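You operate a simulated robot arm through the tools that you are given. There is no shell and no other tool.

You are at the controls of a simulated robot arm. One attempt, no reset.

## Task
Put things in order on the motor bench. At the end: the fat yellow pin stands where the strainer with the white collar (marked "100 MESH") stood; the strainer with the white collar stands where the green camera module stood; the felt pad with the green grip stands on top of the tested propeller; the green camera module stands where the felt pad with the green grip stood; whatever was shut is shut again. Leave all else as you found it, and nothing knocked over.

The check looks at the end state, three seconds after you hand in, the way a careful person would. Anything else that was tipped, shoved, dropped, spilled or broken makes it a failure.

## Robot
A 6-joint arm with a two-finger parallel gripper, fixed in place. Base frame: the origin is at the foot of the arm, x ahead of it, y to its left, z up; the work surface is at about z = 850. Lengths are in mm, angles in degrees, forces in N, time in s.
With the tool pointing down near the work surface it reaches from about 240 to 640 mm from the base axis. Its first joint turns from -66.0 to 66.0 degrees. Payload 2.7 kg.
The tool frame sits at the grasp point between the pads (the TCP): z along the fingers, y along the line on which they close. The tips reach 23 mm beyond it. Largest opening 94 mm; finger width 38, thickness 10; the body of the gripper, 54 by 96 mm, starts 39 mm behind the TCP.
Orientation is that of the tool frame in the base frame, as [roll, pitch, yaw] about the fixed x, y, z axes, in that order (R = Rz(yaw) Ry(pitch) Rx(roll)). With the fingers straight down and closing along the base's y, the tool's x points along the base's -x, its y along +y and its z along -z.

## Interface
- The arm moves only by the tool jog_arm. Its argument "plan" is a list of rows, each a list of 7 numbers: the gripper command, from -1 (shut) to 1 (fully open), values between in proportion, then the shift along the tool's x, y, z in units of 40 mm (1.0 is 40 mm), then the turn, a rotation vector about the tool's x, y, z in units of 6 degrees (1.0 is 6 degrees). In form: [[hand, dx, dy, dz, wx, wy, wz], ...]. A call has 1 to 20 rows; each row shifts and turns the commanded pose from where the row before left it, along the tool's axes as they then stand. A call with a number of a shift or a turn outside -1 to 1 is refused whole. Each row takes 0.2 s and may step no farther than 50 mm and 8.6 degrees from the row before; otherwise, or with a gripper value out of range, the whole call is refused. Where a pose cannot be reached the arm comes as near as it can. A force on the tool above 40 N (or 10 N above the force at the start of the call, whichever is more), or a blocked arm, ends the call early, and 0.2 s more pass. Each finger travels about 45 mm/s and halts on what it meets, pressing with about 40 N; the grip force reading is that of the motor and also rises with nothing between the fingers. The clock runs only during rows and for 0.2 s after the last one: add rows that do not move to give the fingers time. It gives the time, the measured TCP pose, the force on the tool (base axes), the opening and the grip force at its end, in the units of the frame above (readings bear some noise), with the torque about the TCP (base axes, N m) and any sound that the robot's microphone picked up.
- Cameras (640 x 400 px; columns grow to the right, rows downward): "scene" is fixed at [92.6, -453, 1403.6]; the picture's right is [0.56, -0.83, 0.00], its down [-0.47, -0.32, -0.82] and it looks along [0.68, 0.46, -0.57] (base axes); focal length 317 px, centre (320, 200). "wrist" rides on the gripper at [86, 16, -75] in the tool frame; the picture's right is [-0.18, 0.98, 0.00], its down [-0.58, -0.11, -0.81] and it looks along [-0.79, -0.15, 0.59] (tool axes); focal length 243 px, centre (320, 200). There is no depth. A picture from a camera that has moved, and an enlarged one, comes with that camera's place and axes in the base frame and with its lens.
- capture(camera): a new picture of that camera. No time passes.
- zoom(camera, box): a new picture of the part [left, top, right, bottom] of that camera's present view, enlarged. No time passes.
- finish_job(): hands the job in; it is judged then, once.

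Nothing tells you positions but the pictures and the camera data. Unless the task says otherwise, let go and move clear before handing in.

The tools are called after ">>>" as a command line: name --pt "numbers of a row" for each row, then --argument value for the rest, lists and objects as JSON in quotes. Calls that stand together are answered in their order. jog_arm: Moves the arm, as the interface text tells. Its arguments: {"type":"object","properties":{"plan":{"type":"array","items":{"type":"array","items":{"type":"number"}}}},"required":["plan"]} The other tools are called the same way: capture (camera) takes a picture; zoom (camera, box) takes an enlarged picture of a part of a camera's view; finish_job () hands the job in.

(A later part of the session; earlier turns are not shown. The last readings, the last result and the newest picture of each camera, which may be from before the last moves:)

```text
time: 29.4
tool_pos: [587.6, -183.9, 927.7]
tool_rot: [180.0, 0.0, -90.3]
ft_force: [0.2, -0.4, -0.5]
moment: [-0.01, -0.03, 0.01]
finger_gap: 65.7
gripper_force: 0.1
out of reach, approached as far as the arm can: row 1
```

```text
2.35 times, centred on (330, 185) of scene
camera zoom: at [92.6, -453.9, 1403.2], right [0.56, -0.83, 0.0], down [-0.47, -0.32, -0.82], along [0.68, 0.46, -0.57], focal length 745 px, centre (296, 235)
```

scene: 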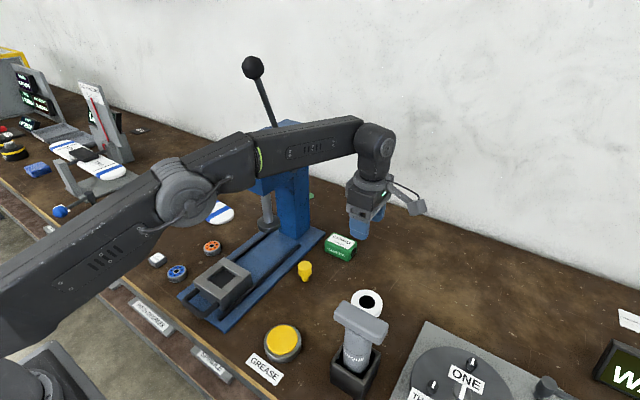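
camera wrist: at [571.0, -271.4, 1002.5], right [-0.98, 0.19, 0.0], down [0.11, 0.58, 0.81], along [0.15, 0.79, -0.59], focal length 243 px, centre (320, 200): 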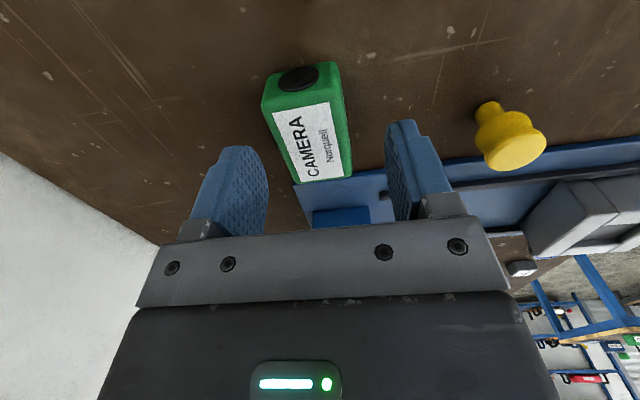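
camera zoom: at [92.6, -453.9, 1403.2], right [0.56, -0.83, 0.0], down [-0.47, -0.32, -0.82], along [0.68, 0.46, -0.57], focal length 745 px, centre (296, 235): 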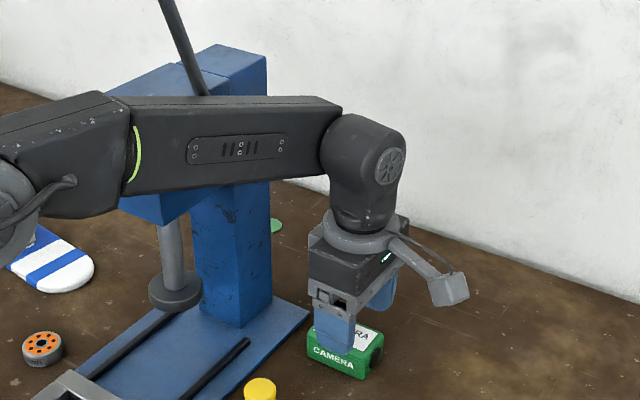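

The module lies between the fingers; I shift about 6 mm in +x and descend to grasp height.

>>> jog_arm --pt "0.4 0 -0.15 0 0 0 0" --pt "0.4 0 0 0.4 0 0 0" --pt "0.4 0 0 0.4 0 0 0" --pt "0.4 0 0 0.3 0 0 0" --pt "0.4 0 0 0 0 0 0"

>>> capture --camera "wrist"

>>> zoom --camera "scene" --box '[230, 100, 430, 270]'

```text
time: 30.6
tool_pos: [594.8, -181.4, 884.0]
tool_rot: [180.0, -0.1, -90.0]
ft_force: [0.6, -0.2, -0.8]
moment: [0.01, 0.0, 0.01]
finger_gap: 65.6
gripper_force: 0.0
```

```text
taken
camera wrist: at [577.7, -269.1, 959.0], right [-0.98, 0.19, 0.0], down [0.11, 0.58, 0.81], along [0.15, 0.79, -0.59], focal length 243 px, centre (320, 200)
```

wrist: 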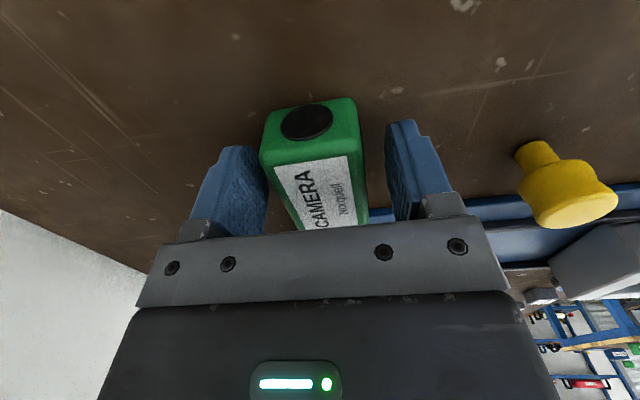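

```text
2.35 times, centred on (330, 185) of scene
camera zoom: at [92.3, -453.6, 1403.4], right [0.56, -0.83, 0.0], down [-0.47, -0.32, -0.82], along [0.68, 0.46, -0.57], focal length 745 px, centre (296, 235)
```

zoom: 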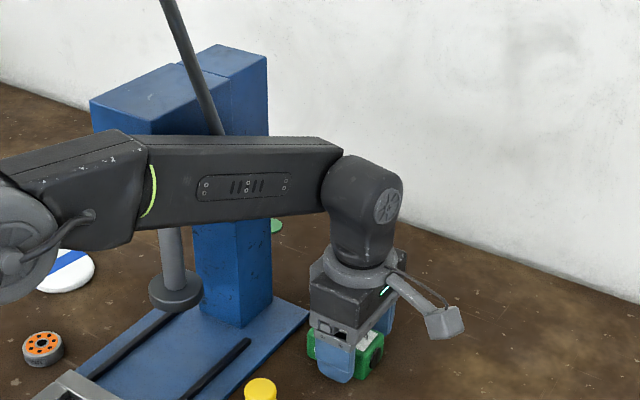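

Centred in x. Closing on the module.

>>> jog_arm --pt "-1 0 0 0 0 0 0" --pt "-1 0 0 0 0 0 0" --pt "-1 0 0 0 0 0 0" --pt "-1 0 0 0 0 0 0"

>>> capture --camera "wrist"

>>> zoom --camera "scene" --box '[290, 220, 400, 320]'

```text
time: 31.6
tool_pos: [594.7, -183.1, 883.8]
tool_rot: [-180.0, 0.0, -90.2]
ft_force: [0.1, 0.8, 2.4]
moment: [-0.11, 0.01, -0.03]
finger_gap: 44.5
gripper_force: 40.0
```

```text
taken
camera wrist: at [577.7, -269.2, 958.9], right [-0.98, 0.19, 0.0], down [0.11, 0.58, 0.81], along [0.15, 0.79, -0.59], focal length 243 px, centre (320, 200)
```

wrist: 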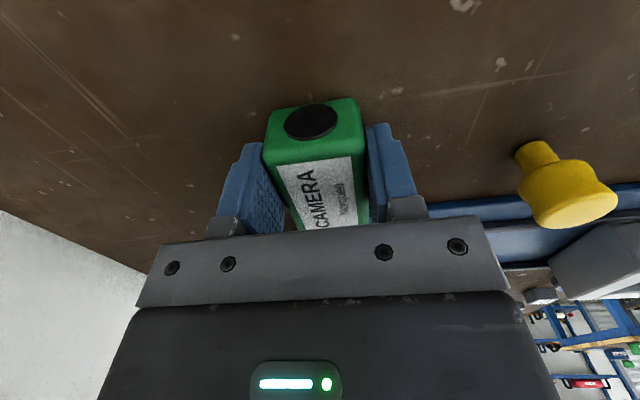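

```text
4.00 times, centred on (345, 270) of scene
camera zoom: at [92.4, -453.6, 1403.4], right [0.56, -0.83, 0.0], down [-0.47, -0.32, -0.82], along [0.68, 0.46, -0.57], focal length 1267 px, centre (220, -80)
```

zoom: 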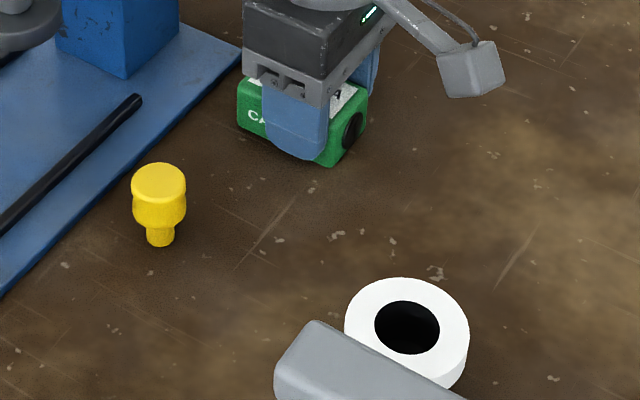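

Gripped at 44.5 mm. Lifting and carrying the module to the former pad site (444,-220), keeping it between strainer and pin.

>>> jog_arm --pt "-1 0 0 -0.5 0 0 0" --pt "-1 0 0 -0.8 0 0 0" --pt "-1 0.4 0 -0.4 0 0 -0.04" --pt "-1 0.41 0.3 0 0 0 0" --pt "-1 0.4 0.6 0 0 0 0" --pt "-1 0 0.9 0 0 0 0" --pt "-1 0 0.9 0 0 0 0" --pt "-1 0 0.7 0 0 0 0" --pt "-1 0 0.35 0 0 0 0" --pt "-1 0 0 0 0 0 0"

>>> capture --camera "wrist"

>>> zoom --camera "scene" --box '[250, 170, 430, 330]'

```text
time: 33.8
tool_pos: [444.9, -230.7, 953.3]
tool_rot: [-179.9, 0.1, -89.7]
ft_force: [-0.9, -0.2, -1.4]
moment: [-0.04, -0.03, 0.01]
finger_gap: 44.4
gripper_force: 40.7
```

```text
taken
camera wrist: at [429.5, -317.6, 1028.9], right [-0.98, 0.18, 0.0], down [0.1, 0.58, 0.81], along [0.14, 0.79, -0.59], focal length 243 px, centre (320, 200)
```

wrist: 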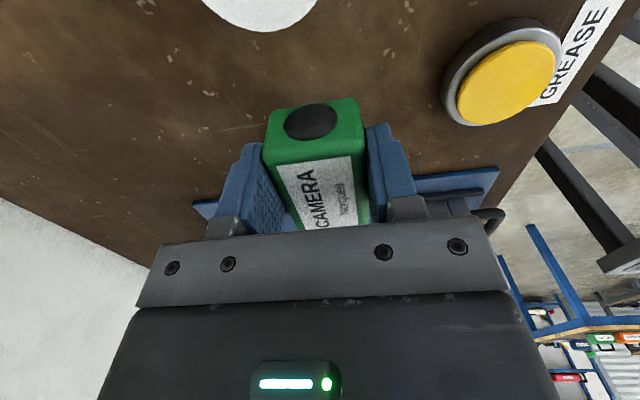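

```text
2.50 times, centred on (340, 250) of scene
camera zoom: at [92.6, -453.0, 1403.6], right [0.56, -0.83, 0.0], down [-0.47, -0.32, -0.82], along [0.68, 0.46, -0.57], focal length 792 px, centre (270, 75)
```

zoom: 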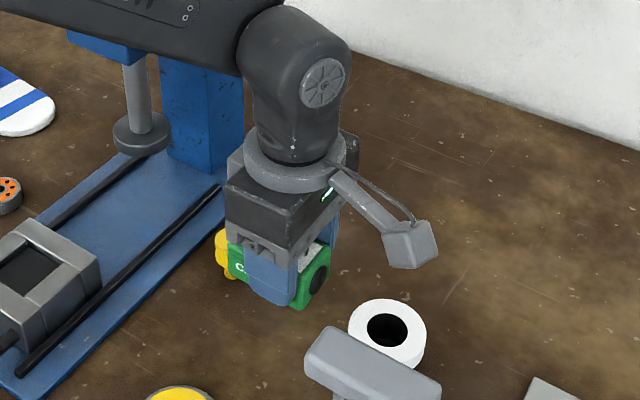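

Position is right over the pad site. Descending to just above the table.

>>> jog_arm --pt "-1 0 0 0.6 0 0 0" --pt "-1 0 0 0.6 0 0 0" --pt "-1 0 0 0.4 0 0 0" --pt "-1 0 0 0 0 0 0"

>>> capture --camera "wrist"

>>> zoom --camera "scene" --box '[270, 210, 410, 320]'

```text
time: 34.8
tool_pos: [445.2, -230.6, 890.3]
tool_rot: [-179.9, 0.0, -89.7]
ft_force: [-0.2, 1.2, -1.1]
moment: [0.02, 0.05, 0.0]
finger_gap: 44.4
gripper_force: 39.7
```

```text
taken
camera wrist: at [428.5, -317.1, 965.1], right [-0.98, 0.18, 0.0], down [0.1, 0.58, 0.81], along [0.14, 0.79, -0.59], focal length 243 px, centre (320, 200)
```

wrist: 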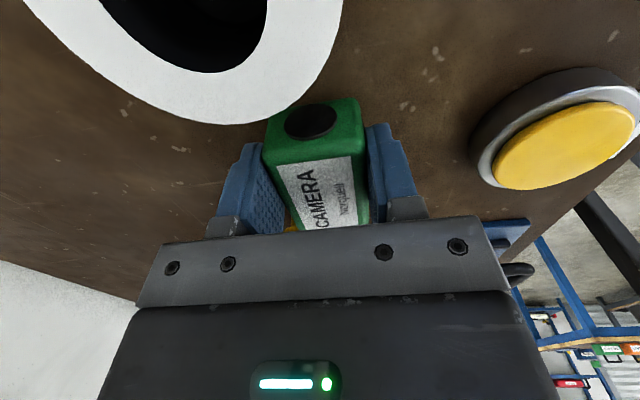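

```text
3.64 times, centred on (340, 265) of scene
camera zoom: at [92.6, -453.0, 1403.6], right [0.56, -0.83, 0.0], down [-0.47, -0.32, -0.82], along [0.68, 0.46, -0.57], focal length 1152 px, centre (247, -36)
```

zoom: 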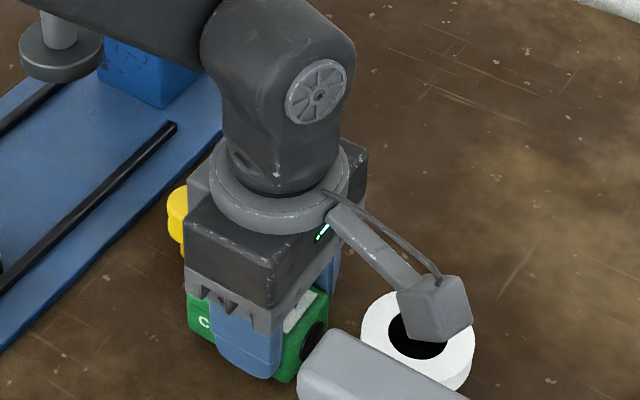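

>>> jog_arm --pt "-1 0 0 0.09 0 0 0" --pt "-1 0 0 0 0 0 0"

>>> jog_arm --pt "-1 0 0 0.03 0 0 0" --pt "-1 0 0 0 0 0 0"

>>> jog_arm --pt "-1 0 0 0.03 0 0 0" --pt "-1 0 0 0 0 0 0"

```text
time: 35.4
tool_pos: [443.9, -230.5, 887.1]
tool_rot: [-179.9, -0.1, -89.7]
ft_force: [0.5, 0.9, -0.3]
moment: [-0.02, 0.01, 0.01]
finger_gap: 44.4
gripper_force: 40.1
```

```text
time: 36.0
tool_pos: [444.9, -230.7, 885.7]
tool_rot: [-179.9, 0.0, -89.7]
ft_force: [-0.2, 0.1, -1.1]
moment: [-0.04, 0.01, -0.01]
finger_gap: 44.4
gripper_force: 40.1
```

```text
time: 36.6
tool_pos: [443.7, -231.3, 883.6]
tool_rot: [-179.9, 0.1, -89.7]
ft_force: [-0.9, 0.2, 1.5]
moment: [0.02, 0.09, 0.0]
finger_gap: 44.4
gripper_force: 39.7
```

Light contact. One more tiny step, then release and rise.

>>> jog_arm --pt "-1 0 0 0.02 0 0 0" --pt "-1 0 0 0 0 0 0" --pt "0.3 0 0 0 0 0 0" --pt "0.3 0 0 0 0 0 0" --pt "0.3 0 0 0 0 0 0" --pt "0.3 0 0 -0.4 0 0 0" --pt "0.3 0 0 -0.8 0 0 0" --pt "0.3 0 0 -1 0 0 0" --pt "0.3 0 0 -1 0 0 0" --pt "0.3 0 0 0 0 0 0"

>>> capture --camera "wrist"

>>> zoom --camera "scene" --box '[270, 210, 410, 320]'

```text
time: 38.8
tool_pos: [444.0, -232.0, 1013.0]
tool_rot: [-180.0, 0.0, -89.6]
ft_force: [0.4, -0.2, 0.0]
moment: [0.01, 0.03, 0.0]
finger_gap: 61.0
gripper_force: 0.1
```

```text
taken
camera wrist: at [429.0, -319.3, 1088.1], right [-0.98, 0.18, 0.0], down [0.11, 0.58, 0.81], along [0.14, 0.79, -0.59], focal length 243 px, centre (320, 200)
```

wrist: 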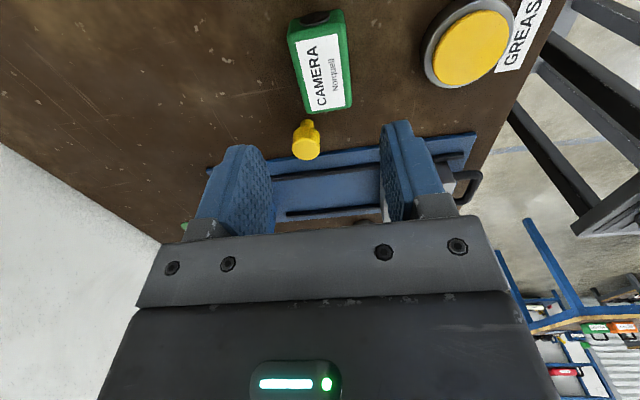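

```text
3.64 times, centred on (340, 265) of scene
camera zoom: at [92.6, -453.0, 1403.6], right [0.56, -0.83, 0.0], down [-0.47, -0.32, -0.82], along [0.68, 0.46, -0.57], focal length 1152 px, centre (247, -36)
```

zoom: 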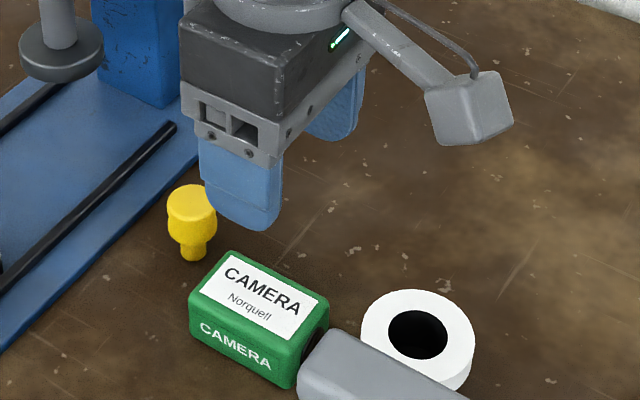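

The camera module now stands at the pad's former place. Next I move over the strainer for a good look.

>>> jog_arm --pt "0.7 0.6 -0.1 0 0 0 0" --pt "0.7 0.6 -0.05 0 0 0 0" --pt "0.7 0.62 0 0 0 0 0" --pt "0.7 0 0 0 0 0 0"

>>> capture --camera "wrist"

>>> zoom --camera "scene" --box '[270, 200, 450, 340]'

```text
time: 39.8
tool_pos: [451.0, -304.0, 1010.5]
tool_rot: [179.9, -0.1, -89.7]
ft_force: [-0.1, 0.0, -0.5]
moment: [0.02, 0.02, 0.01]
finger_gap: 79.9
gripper_force: 0.0
```

```text
taken
camera wrist: at [435.4, -389.9, 1086.2], right [-0.98, 0.18, 0.0], down [0.11, 0.58, 0.81], along [0.14, 0.79, -0.59], focal length 243 px, centre (320, 200)
```

wrist: 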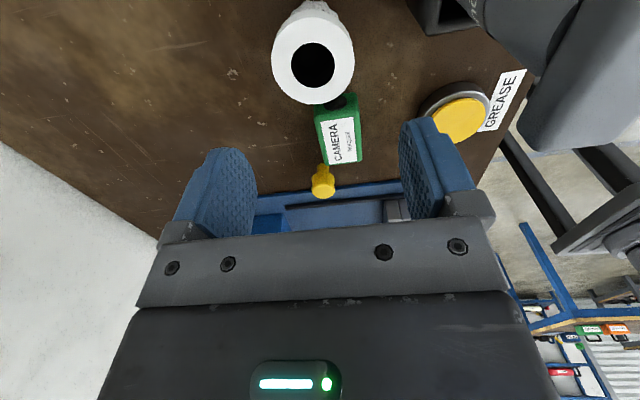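

```text
2.86 times, centred on (360, 270) of scene
camera zoom: at [92.6, -453.0, 1403.6], right [0.56, -0.83, 0.0], down [-0.47, -0.32, -0.82], along [0.68, 0.46, -0.57], focal length 905 px, centre (206, 0)
```

zoom: 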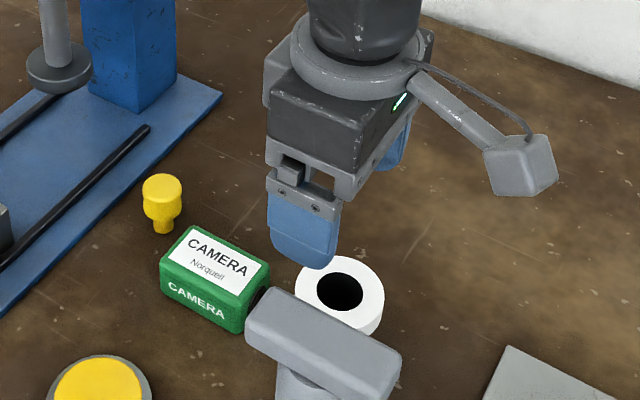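

The strainer's top is about z≈904 with centre near (455,-310). I adjust, lower to just above it and recheck.

>>> jog_arm --pt "0.7 0.17 -0.1 0.5 0 0 0" --pt "0.7 0 0 0.9 0 0 0" --pt "0.7 0 0 0 0 0 0"

>>> capture --camera "wrist"

>>> zoom --camera "scene" --box '[270, 200, 450, 340]'

```text
time: 40.6
tool_pos: [455.4, -310.6, 955.8]
tool_rot: [180.0, -0.1, -89.6]
ft_force: [-0.7, -1.2, 0.1]
moment: [0.0, 0.03, 0.02]
finger_gap: 79.8
gripper_force: 0.0
```

```text
taken
camera wrist: at [438.9, -397.1, 1030.4], right [-0.98, 0.18, 0.0], down [0.1, 0.58, 0.81], along [0.14, 0.79, -0.59], focal length 243 px, centre (320, 200)
```

wrist: 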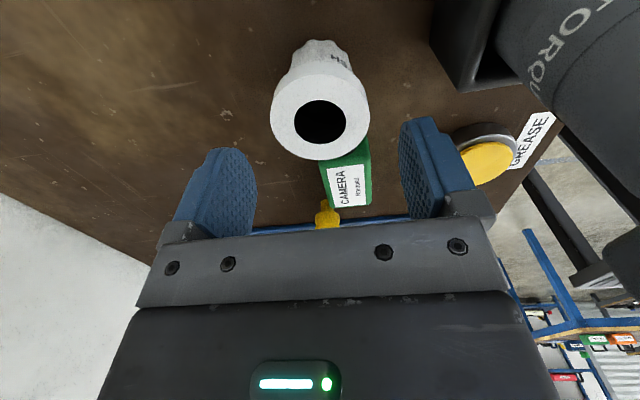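

```text
2.86 times, centred on (360, 270) of scene
camera zoom: at [92.6, -453.0, 1403.6], right [0.56, -0.83, 0.0], down [-0.47, -0.32, -0.82], along [0.68, 0.46, -0.57], focal length 905 px, centre (206, 0)
```

zoom: 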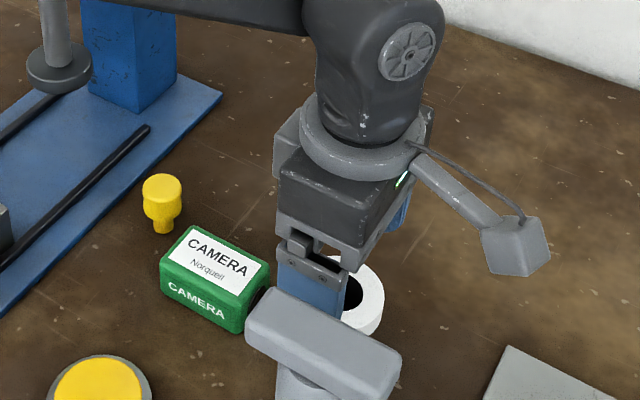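

Alignment is good (tool 454,-311; strainer 454.5,-310). Descending to collar height, then gripping.

>>> jog_arm --pt "0.7 0 0 0.5 0 0 0" --pt "0.7 0 0 0.5 0 0 0" --pt "0.7 0 0 0.5 0 0 0" --pt "0.7 0 0 0 0 0 0"

>>> capture --camera "wrist"

>>> zoom --camera "scene" --box '[270, 200, 450, 340]'

```text
time: 41.6
tool_pos: [454.9, -310.3, 894.3]
tool_rot: [180.0, 0.0, -89.7]
ft_force: [0.0, -0.4, -0.7]
moment: [0.01, -0.02, -0.02]
finger_gap: 79.7
gripper_force: 0.0
```

```text
taken
camera wrist: at [438.7, -397.2, 969.0], right [-0.98, 0.18, 0.0], down [0.11, 0.58, 0.81], along [0.14, 0.79, -0.59], focal length 243 px, centre (320, 200)
```

wrist: 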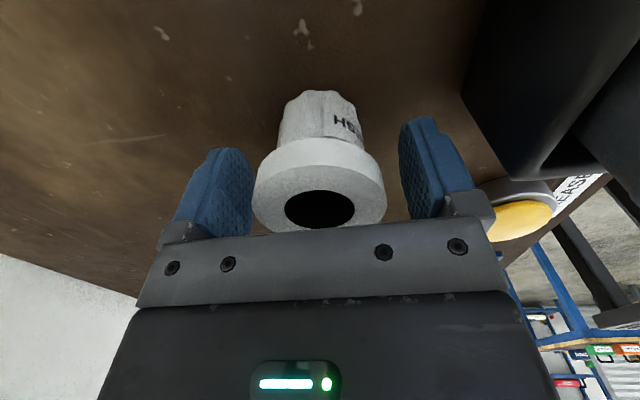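

```text
2.86 times, centred on (360, 270) of scene
camera zoom: at [92.6, -453.0, 1403.6], right [0.56, -0.83, 0.0], down [-0.47, -0.32, -0.82], along [0.68, 0.46, -0.57], focal length 905 px, centre (206, 0)
```

zoom: 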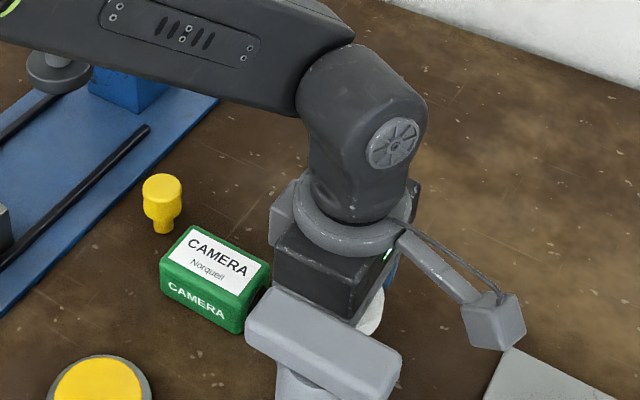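

The collar is centred between the fingers. Closing.

>>> jog_arm --pt "-1 0 0 0 0 0 0" --pt "-1 0 0 0 0 0 0" --pt "-1 0 0 0 0 0 0" --pt "-1 0 0 0 0 0 0"

>>> capture --camera "wrist"

```text
time: 42.6
tool_pos: [454.6, -311.1, 893.8]
tool_rot: [-179.9, 0.0, -89.7]
ft_force: [0.3, 0.6, 0.8]
moment: [0.01, -0.02, -0.01]
finger_gap: 56.0
gripper_force: 40.2
```

```text
taken
camera wrist: at [438.8, -397.3, 969.3], right [-0.98, 0.18, 0.0], down [0.11, 0.58, 0.81], along [0.14, 0.79, -0.59], focal length 243 px, centre (320, 200)
```

wrist: 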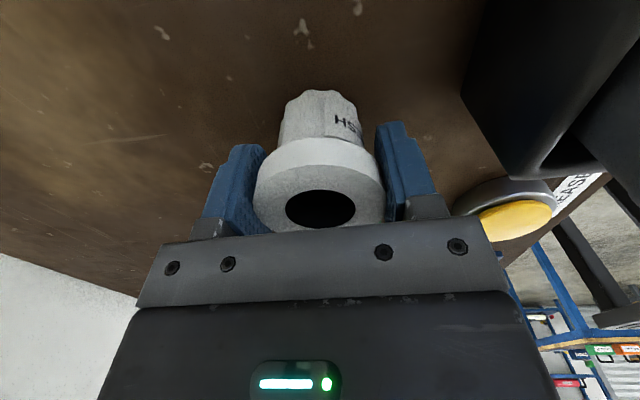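

Gripped at 56 mm. Lifting and carrying diagonally to the camera module's former place (594,-171.5).

>>> jog_arm --pt "-1 0 0 -0.4 0 0 0" --pt "-1 0 0 -0.8 0 0 0" --pt "-1 0 0 -0.6 0 0 0" --pt "-1 -0.3 -0.3 0 0 0 0.05" --pt "-1 -0.6 -0.6 0 0 0 0" --pt "-1 -0.6 -0.6 0 0 0 0" --pt "-1 -0.6 -0.6 0 0 0 0" --pt "-1 -0.6 -0.6 0 0 0 0" --pt "-1 -0.5 -0.5 0 0 0 0" --pt "-1 -0.25 -0.27 0 0 0 0" --pt "-1 0 0 0 0 0 0"

>>> capture --camera "wrist"

>>> capture --camera "scene"

```text
time: 45.0
tool_pos: [590.6, -187.4, 974.0]
tool_rot: [-179.4, 0.0, -91.4]
ft_force: [0.0, 0.3, -0.8]
moment: [0.02, -0.02, 0.0]
finger_gap: 56.0
gripper_force: 40.0
```

```text
taken
camera wrist: at [570.8, -273.4, 1047.3], right [-0.98, 0.21, -0.01], down [0.11, 0.58, 0.81], along [0.17, 0.79, -0.59], focal length 243 px, centre (320, 200)
```

wrist: 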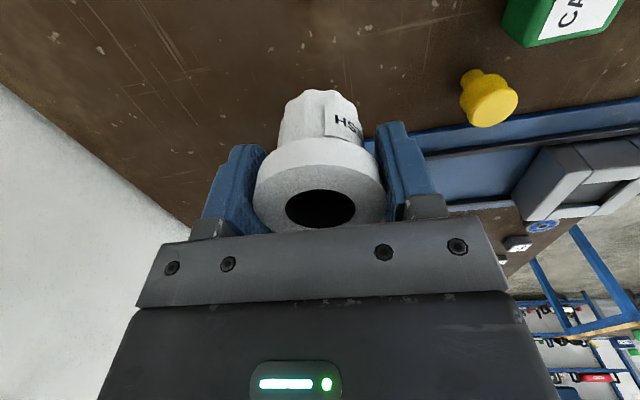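

```text
taken
```

scene: 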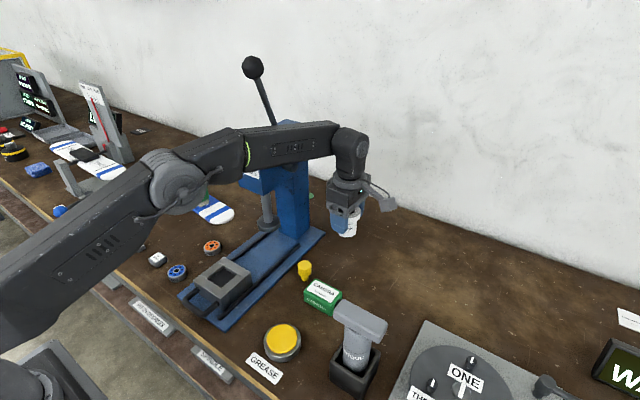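

The pose came up about 16 mm short in y with a 1.4° twist, which suggests the arm may be touching something (perhaps the lever). I back off right away and inspect.

>>> jog_arm --pt "-1 0.5 0 0 0 0 0" --pt "-1 0 0 0 0 0 0"

>>> capture --camera "scene"

>>> zoom --camera "scene" --box '[200, 40, 360, 160]'

>>> zoom --camera "scene" --box '[230, 100, 430, 270]'

```text
time: 45.6
tool_pos: [594.6, -190.2, 966.1]
tool_rot: [179.7, -0.1, -89.8]
ft_force: [-0.3, 0.1, -1.6]
moment: [0.01, 0.02, -0.02]
finger_gap: 56.2
gripper_force: 40.1
```

```text
taken
```

scene: 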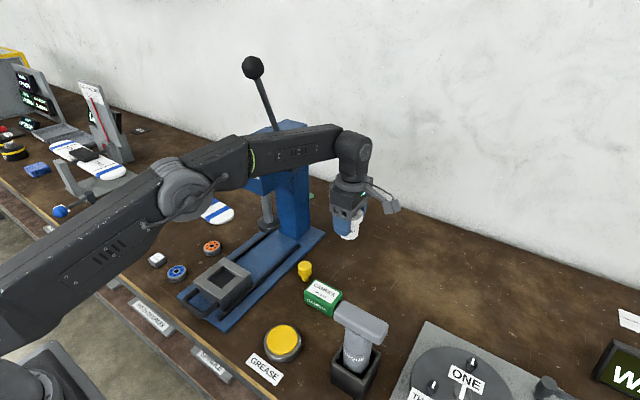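

```text
3.33 times, centred on (280, 100) of scene
camera zoom: at [92.7, -453.0, 1403.5], right [0.56, -0.83, 0.0], down [-0.47, -0.32, -0.82], along [0.68, 0.46, -0.57], focal length 1056 px, centre (453, 533)
```

zoom: 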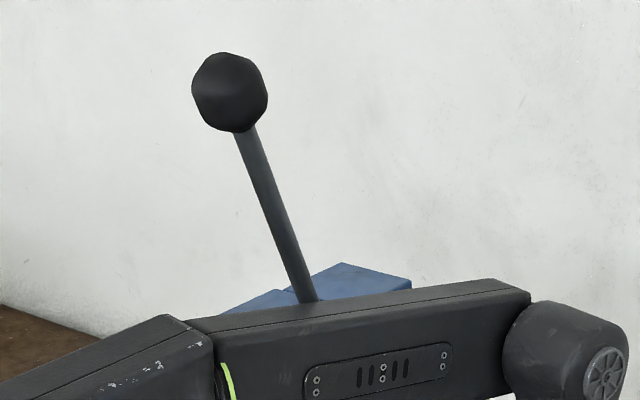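

```text
2.35 times, centred on (330, 185) of scene
camera zoom: at [92.7, -453.0, 1403.5], right [0.56, -0.83, 0.0], down [-0.47, -0.32, -0.82], along [0.68, 0.46, -0.57], focal length 745 px, centre (296, 235)
```

zoom: 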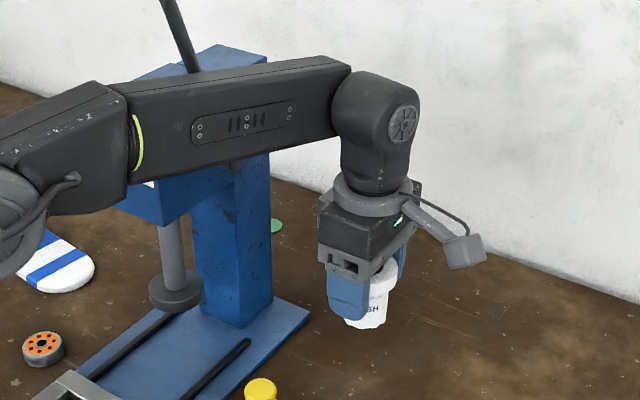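

>>> jog_arm --pt "-1 0 0 0 0 0 0" --pt "-1 0 0 0 0 0 0"

>>> capture --camera "wrist"

```text
time: 46.2
tool_pos: [594.8, -191.3, 967.4]
tool_rot: [-180.0, 0.0, -90.0]
ft_force: [0.0, 0.1, 0.5]
moment: [0.01, 0.0, -0.02]
finger_gap: 56.1
gripper_force: 40.1
```

```text
taken
camera wrist: at [578.1, -277.8, 1042.2], right [-0.98, 0.18, 0.0], down [0.11, 0.58, 0.81], along [0.15, 0.79, -0.59], focal length 243 px, centre (320, 200)
```

wrist: 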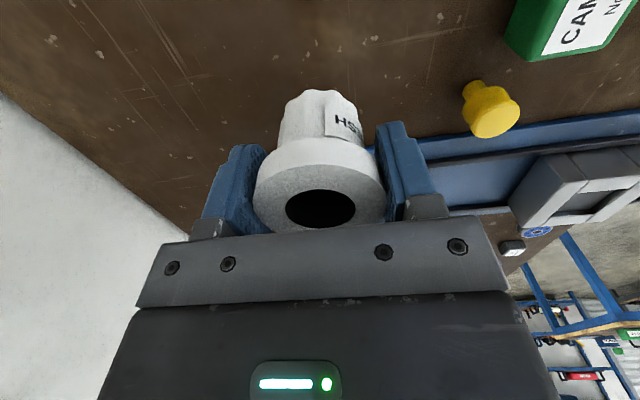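

The arm settled where commanded once I backed off, so at y≈-172 the forearm was evidently pressing on the press lever; the press and lever look unmoved. I'll set the strainer down temporarily on free bench at about (520,-270) and regrip it with the tool leaning away from the press, so I can place it without the forearm touching the lever.

>>> jog_arm --pt "-1 0.5 0.2 0 0 0 0" --pt "-1 0.7 0.7 0 0 0 0" --pt "-1 0.7 0.7 0 0 0 0" --pt "-1 0.05 0.25 0 0 0 0" --pt "-1 0 0 0.6 0 0 0" --pt "-1 0 0 0.6 0 0 0" --pt "-1 0 0 0.45 0 0 0" --pt "-1 0 0 0 0 0 0"

>>> capture --camera "wrist"

>>> zoom --camera "scene" --box '[250, 130, 450, 300]'

```text
time: 48.0
tool_pos: [519.2, -270.1, 899.3]
tool_rot: [-180.0, 0.0, -89.9]
ft_force: [-0.6, -0.1, -0.3]
moment: [-0.01, 0.01, 0.04]
finger_gap: 55.7
gripper_force: 39.7
```

```text
taken
camera wrist: at [503.0, -356.0, 974.8], right [-0.98, 0.18, 0.0], down [0.11, 0.58, 0.81], along [0.15, 0.79, -0.59], focal length 243 px, centre (320, 200)
```

wrist: 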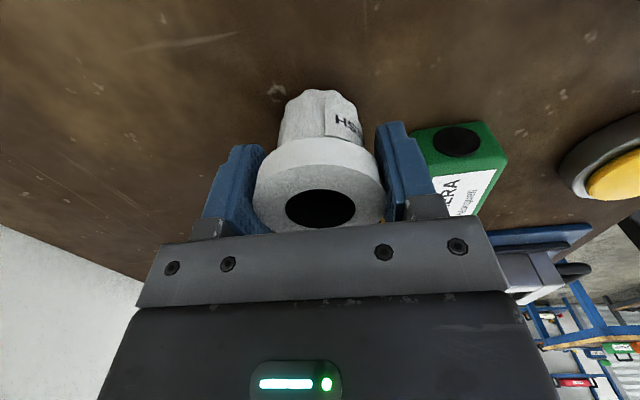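

```text
2.35 times, centred on (350, 215) of scene
camera zoom: at [92.6, -453.0, 1403.6], right [0.56, -0.83, 0.0], down [-0.47, -0.32, -0.82], along [0.68, 0.46, -0.57], focal length 745 px, centre (249, 165)
```

zoom: 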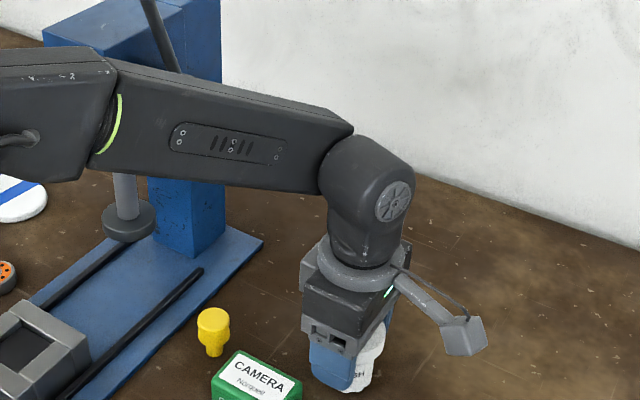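

>>> jog_arm --pt "-1 0.12 -0.5 0 0 0 0" --pt "-1 0 0 0.09 0 0 0" --pt "-1 0 0 0 0 0 0"

>>> jog_arm --pt "-1 0 0 0.03 0 0 0" --pt "-1 0 0 0 0 0 0"

>>> jog_arm --pt "-1 0 0 0.03 0 0 0" --pt "-1 0 0 0 0 0 0"

```text
time: 48.8
tool_pos: [539.9, -275.2, 897.0]
tool_rot: [180.0, 0.0, -90.0]
ft_force: [0.1, 0.5, -0.9]
moment: [0.0, 0.02, -0.06]
finger_gap: 55.7
gripper_force: 40.3
```

```text
time: 49.4
tool_pos: [539.0, -274.3, 896.6]
tool_rot: [-179.8, -0.1, -90.0]
ft_force: [0.4, 0.1, -0.7]
moment: [-0.02, -0.01, 0.0]
finger_gap: 55.9
gripper_force: 40.3
```

```text
time: 50.0
tool_pos: [539.9, -274.7, 895.6]
tool_rot: [-179.9, 0.1, -90.0]
ft_force: [-0.3, 0.0, 0.1]
moment: [-0.01, 0.02, -0.02]
finger_gap: 55.9
gripper_force: 40.2
```

>>> jog_arm --pt "-1 0 0 0.03 0 0 0" --pt "-1 0 0 0 0 0 0"

>>> jog_arm --pt "-1 0 0 0.02 0 0 0" --pt "-1 0 0 0 0 0 0"

>>> capture --camera "wrist"

```text
time: 50.6
tool_pos: [539.1, -276.0, 894.0]
tool_rot: [-179.9, -0.1, -89.9]
ft_force: [-1.7, -0.5, 5.7]
moment: [0.06, 0.11, 0.03]
finger_gap: 55.7
gripper_force: 39.7
```

```text
time: 51.2
tool_pos: [540.7, -274.5, 894.8]
tool_rot: [-179.7, -0.2, -90.0]
ft_force: [-4.1, 0.1, 16.2]
moment: [0.1, 0.29, 0.01]
finger_gap: 56.0
gripper_force: 40.5
```

```text
taken
camera wrist: at [524.0, -361.1, 969.1], right [-0.98, 0.18, 0.0], down [0.11, 0.58, 0.81], along [0.15, 0.79, -0.59], focal length 243 px, centre (320, 200)
```

wrist: 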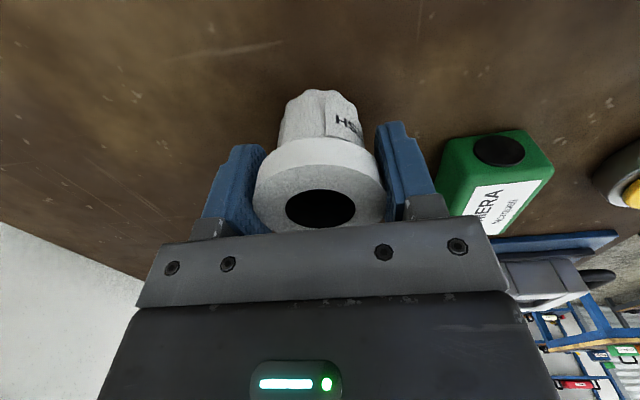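

The strainer is on the table. I ease off, release, and lean the tool 15° (top toward −y) around the collar.

>>> jog_arm --pt "-1 0 0 -0.03 0 0 0" --pt "0.5 0 0 0 0 0 0" --pt "0.5 0 0 0 0 0 0" --pt "0.5 0 0 0 0 0 0"

>>> jog_arm --pt "0.5 0 0 0 0 -0.5 0" --pt "0.5 0 0 0 0 -0.5 0" --pt "0.5 0 0 0 0 -0.5 0" --pt "0.5 0 0 0 0 -0.5 0" --pt "0.5 0 0 0 0 -0.5 0" --pt "0.5 0 0 0 0 0 0"

>>> capture --camera "wrist"

>>> zoom --camera "scene" --box '[250, 130, 450, 300]'

```text
time: 52.2
tool_pos: [540.8, -273.7, 893.8]
tool_rot: [180.0, 0.0, -90.0]
ft_force: [-0.1, -0.4, -0.1]
moment: [0.0, -0.01, -0.02]
finger_gap: 70.5
gripper_force: 0.1
```

```text
time: 53.6
tool_pos: [541.1, -274.5, 893.6]
tool_rot: [-179.9, 15.1, -90.0]
ft_force: [0.4, 0.6, -0.3]
moment: [0.02, -0.01, -0.04]
finger_gap: 70.3
gripper_force: 0.1
```

```text
taken
camera wrist: at [523.7, -377.5, 943.9], right [-0.98, 0.18, 0.05], down [0.11, 0.35, 0.93], along [0.15, 0.92, -0.37], focal length 243 px, centre (320, 200)
```

wrist: 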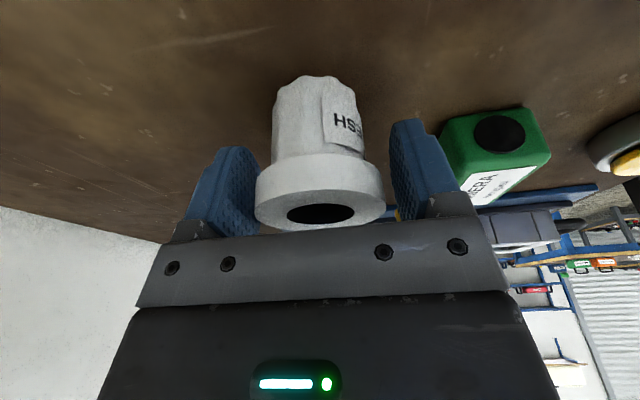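

```text
2.35 times, centred on (350, 215) of scene
camera zoom: at [92.6, -453.0, 1403.6], right [0.56, -0.83, 0.0], down [-0.47, -0.32, -0.82], along [0.68, 0.46, -0.57], focal length 745 px, centre (249, 165)
```

zoom: 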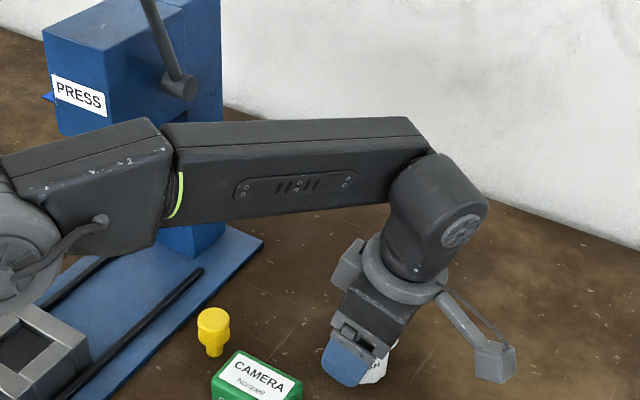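

The tool leans 15° and the strainer stands upright between the fingers. Closing again.

>>> jog_arm --pt "-1 0 0 0 0 0 0" --pt "-1 0 0 0 0 0 0" --pt "-1 0 0 0 0 0 0" --pt "-1 0 0 0 0 0 0"

>>> capture --camera "wrist"

>>> zoom --camera "scene" --box '[320, 240, 420, 320]'

```text
time: 54.6
tool_pos: [539.2, -273.8, 893.5]
tool_rot: [-179.9, 14.9, -90.0]
ft_force: [-1.0, 0.1, 0.2]
moment: [0.02, 0.01, 0.01]
finger_gap: 55.7
gripper_force: 40.2
```

```text
taken
camera wrist: at [523.6, -377.5, 943.9], right [-0.98, 0.18, 0.05], down [0.11, 0.35, 0.93], along [0.15, 0.92, -0.37], focal length 243 px, centre (320, 200)
```

wrist: 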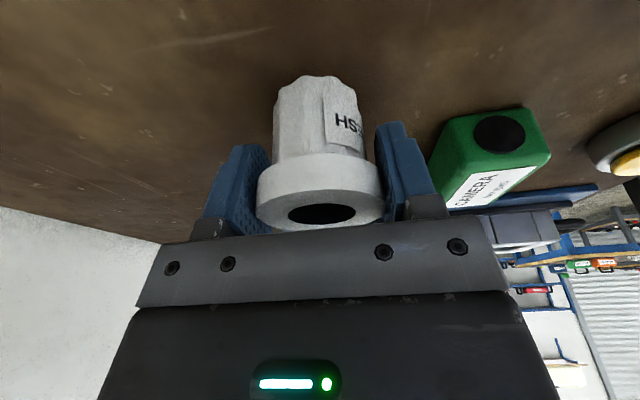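

```text
5.00 times, centred on (370, 280) of scene
camera zoom: at [92.6, -453.0, 1403.6], right [0.56, -0.83, 0.0], down [-0.47, -0.32, -0.82], along [0.68, 0.46, -0.57], focal length 1584 px, centre (70, -200)
```

zoom: 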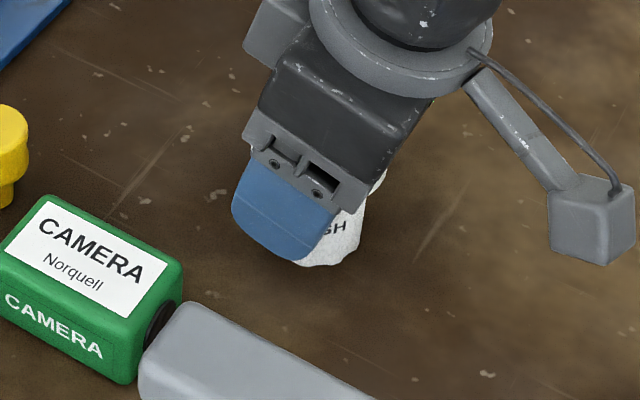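

Regripped. I lift about 20 mm and move most of the way to the target, checking for any deflection.

>>> jog_arm --pt "-1 -0.13 0 -0.483 0 0 0" --pt "-1 -0.5 -0.272 0.134 0 0 0" --pt "-1 -0.5 -0.272 0.134 0 0 0" --pt "-1 -0.5 -0.272 0.134 0 0 0" --pt "-1 -0.5 -0.272 0.134 0 0 0" --pt "-1 0 0 0 0 0 0"

>>> zoom --camera "scene" --box '[230, 100, 430, 270]'

>>> capture --camera "wrist"

```text
time: 56.0
tool_pos: [585.5, -191.6, 913.2]
tool_rot: [-179.9, 14.9, -90.0]
ft_force: [-0.3, -0.1, -0.9]
moment: [0.05, 0.03, 0.0]
finger_gap: 55.8
gripper_force: 39.7
```

```text
2.35 times, centred on (330, 185) of scene
camera zoom: at [92.6, -452.9, 1403.6], right [0.56, -0.83, 0.0], down [-0.47, -0.32, -0.82], along [0.68, 0.46, -0.57], focal length 745 px, centre (296, 235)
```

zoom: 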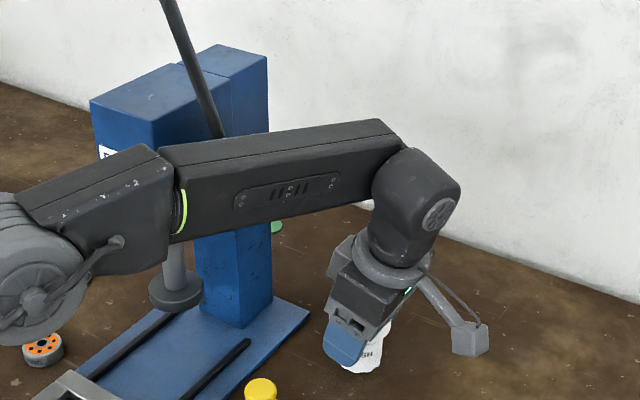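

```text
taken
camera wrist: at [569.6, -294.8, 963.7], right [-0.98, 0.18, 0.05], down [0.11, 0.35, 0.93], along [0.15, 0.92, -0.37], focal length 243 px, centre (320, 200)
```

wrist: 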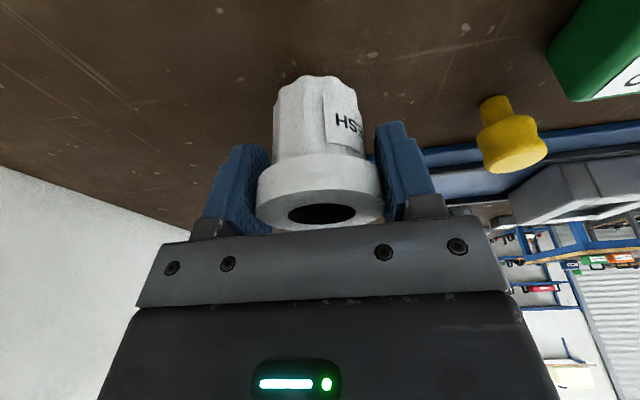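

>>> jog_arm --pt "-1 -0.25 -0.105 0.067 0 0 0" --pt "-1 -0.25 -0.105 0.067 0 0 0" --pt "-1 0 0 0 0 0 0"

>>> capture --camera "wrist"

>>> zoom --camera "scene" --box '[230, 100, 430, 270]'

```text
time: 56.8
tool_pos: [593.0, -172.1, 913.6]
tool_rot: [-179.9, 15.0, -90.0]
ft_force: [-0.2, 0.1, -0.7]
moment: [0.05, -0.01, 0.0]
finger_gap: 55.7
gripper_force: 40.4
```

```text
taken
camera wrist: at [576.7, -274.2, 963.6], right [-0.98, 0.18, 0.05], down [0.11, 0.35, 0.93], along [0.15, 0.92, -0.37], focal length 243 px, centre (320, 200)
```

wrist: 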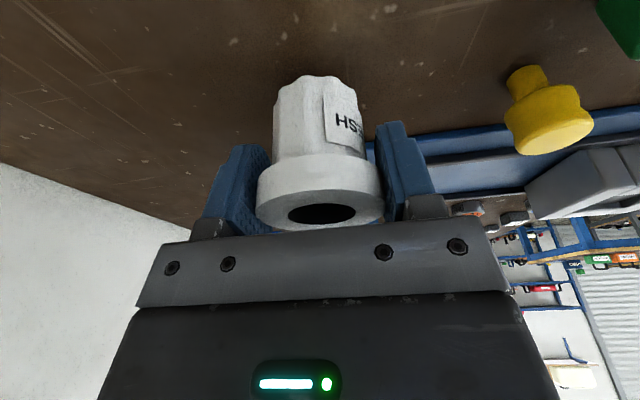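

```text
2.35 times, centred on (330, 185) of scene
camera zoom: at [92.6, -453.0, 1403.6], right [0.56, -0.83, 0.0], down [-0.47, -0.32, -0.82], along [0.68, 0.46, -0.57], focal length 745 px, centre (296, 235)
```

zoom: 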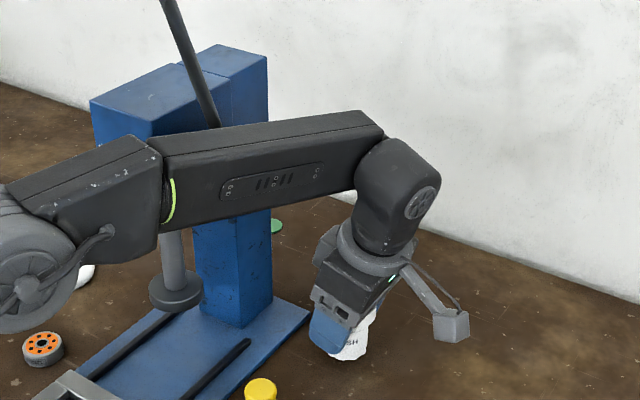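

No deflection; the tool is at (593,-172). Lowering to the table.

>>> jog_arm --pt "-1 0.052 -0.03 0.193 0 0 0" --pt "-1 0.052 0 0.193 0 0 0" --pt "-1 0 0 0 0 0 0"

>>> jog_arm --pt "-1 0.01 0 0.036 0 0 0" --pt "-1 0 0 0 0 0 0"

>>> jog_arm --pt "-1 0.008 0 0.029 0 0 0" --pt "-1 0 0 0 0 0 0"

```text
time: 57.6
tool_pos: [593.8, -170.9, 897.4]
tool_rot: [-179.9, 15.0, -90.0]
ft_force: [-0.3, 0.3, 0.1]
moment: [0.0, 0.01, 0.01]
finger_gap: 55.7
gripper_force: 40.3
```

```text
time: 58.2
tool_pos: [594.3, -170.8, 896.0]
tool_rot: [-179.9, 15.0, -90.0]
ft_force: [-0.2, -0.2, -1.0]
moment: [-0.01, -0.03, -0.01]
finger_gap: 55.7
gripper_force: 39.7
```

```text
time: 58.8
tool_pos: [594.3, -172.0, 894.0]
tool_rot: [-179.9, 15.1, -90.0]
ft_force: [0.3, 0.1, 0.0]
moment: [-0.01, 0.01, 0.0]
finger_gap: 55.6
gripper_force: 40.0
```

>>> jog_arm --pt "-1 0.006 0 0.024 0 0 0" --pt "-1 0 0 0 0 0 0"

>>> capture --camera "wrist"

```text
time: 59.4
tool_pos: [594.4, -170.9, 893.8]
tool_rot: [-179.8, 15.0, -89.9]
ft_force: [-0.3, 0.2, 0.7]
moment: [0.0, 0.0, 0.03]
finger_gap: 55.4
gripper_force: 40.1
```

```text
taken
camera wrist: at [577.5, -274.1, 944.0], right [-0.98, 0.18, 0.05], down [0.11, 0.35, 0.93], along [0.15, 0.92, -0.37], focal length 243 px, centre (320, 200)
```

wrist: 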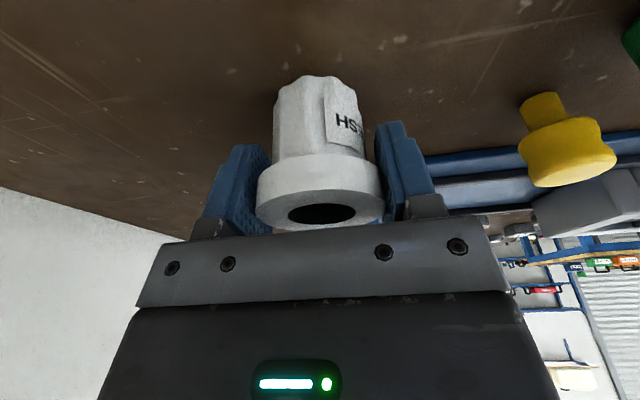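

>>> jog_arm --pt "-1 0.005 0 0.02 0 0 0" --pt "-1 0 0 0 0 0 0"

```text
time: 60.0
tool_pos: [594.2, -171.6, 893.4]
tool_rot: [-179.9, 14.9, -90.0]
ft_force: [-1.4, -0.6, 5.4]
moment: [0.03, 0.16, 0.03]
finger_gap: 55.7
gripper_force: 39.7
```

Contact. Releasing and retreating along the leaning tool axis.

>>> jog_arm --pt "0.5 0 0 0 0 0 0" --pt "0.5 0 0 0 0 0 0" --pt "0.5 0 0 0 0 0 0" --pt "0.5 0 0 -0.4 0 0 0" --pt "0.5 0 0 -0.8 0 0 0" --pt "0.5 0.2 0.6 -0.7 0 0 0" --pt "0.5 0.6 0.7 -0.2 0 0 0" --pt "0.5 0.6 0.7 -0.2 0 0 0" --pt "0.5 0 0 0 0 0 0"

>>> capture --camera "wrist"

>>> capture --camera "scene"

>>> zoom --camera "scene" --box '[290, 220, 400, 320]'

```text
time: 62.0
tool_pos: [512.2, -248.2, 967.9]
tool_rot: [-179.8, 15.0, -90.1]
ft_force: [-0.2, 0.2, -1.1]
moment: [0.05, 0.02, 0.01]
finger_gap: 70.4
gripper_force: 0.1
```

```text
taken
camera wrist: at [495.5, -351.9, 1018.6], right [-0.98, 0.18, 0.05], down [0.11, 0.35, 0.93], along [0.15, 0.92, -0.37], focal length 243 px, centre (320, 200)
```

wrist: 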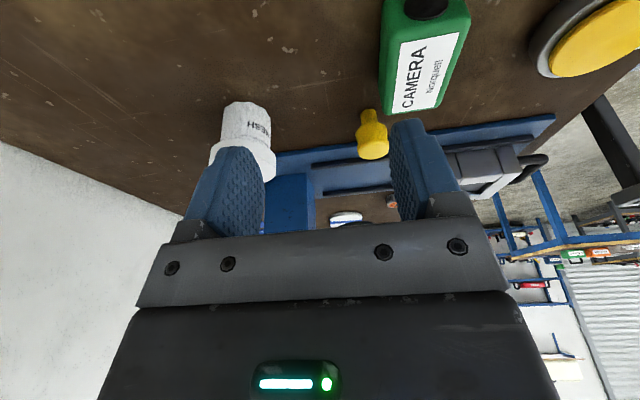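

```text
taken
```

scene: 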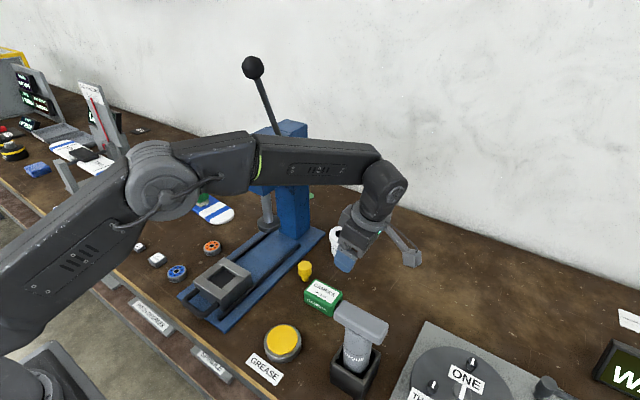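

```text
4.00 times, centred on (345, 270) of scene
camera zoom: at [92.6, -453.0, 1403.6], right [0.56, -0.83, 0.0], down [-0.47, -0.32, -0.82], along [0.68, 0.46, -0.57], focal length 1267 px, centre (220, -80)
```

zoom: 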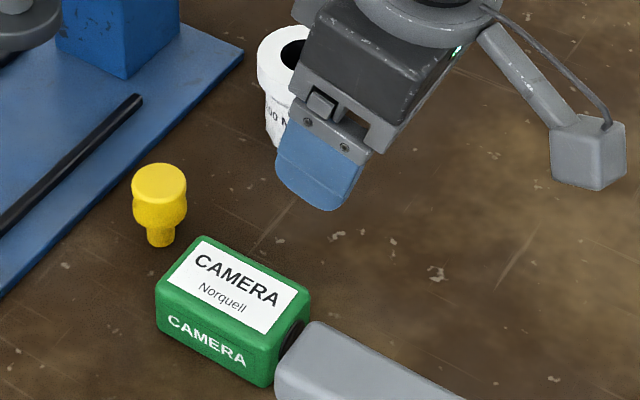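

The strainer stands upright at the module's former place. I reduce the lean to 9° and move toward the pin, staying low and away from the lever.

>>> jog_arm --pt "0.27 0 0 0 0 0.5 0" --pt "0.27 0 0 0 0 0.5 0" --pt "0.27 -0.58 0.33 0.29 0 0 0" --pt "0.27 -0.58 0.33 0.29 0 0 0" --pt "0.27 -0.58 0.33 0.29 0 0 0" --pt "0.27 0 0 0 0 0 0"

>>> capture --camera "wrist"

>>> capture --camera "scene"

```text
time: 63.4
tool_pos: [475.7, -173.8, 943.3]
tool_rot: [-179.9, 9.0, -90.0]
ft_force: [0.1, 0.2, 0.4]
moment: [-0.01, -0.02, 0.02]
finger_gap: 59.9
gripper_force: 0.0
```

```text
taken
camera wrist: at [457.5, -271.4, 1004.8], right [-0.98, 0.18, 0.03], down [0.11, 0.45, 0.89], along [0.15, 0.88, -0.46], focal length 243 px, centre (320, 200)
```

wrist: 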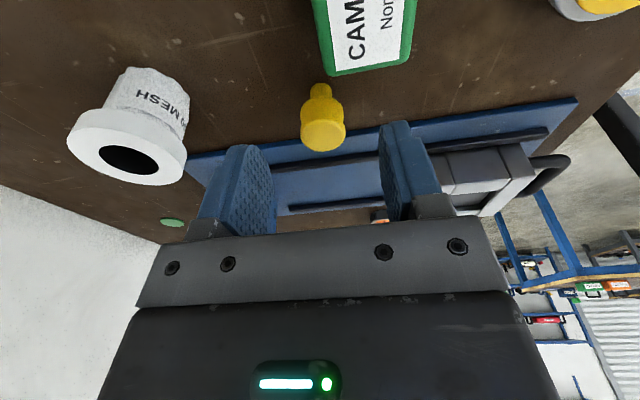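

```text
taken
```

scene: 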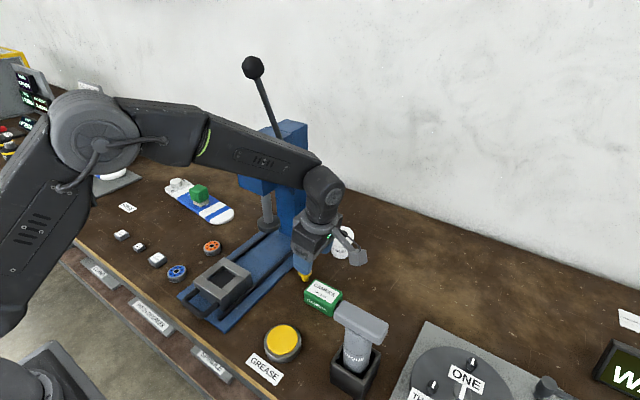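

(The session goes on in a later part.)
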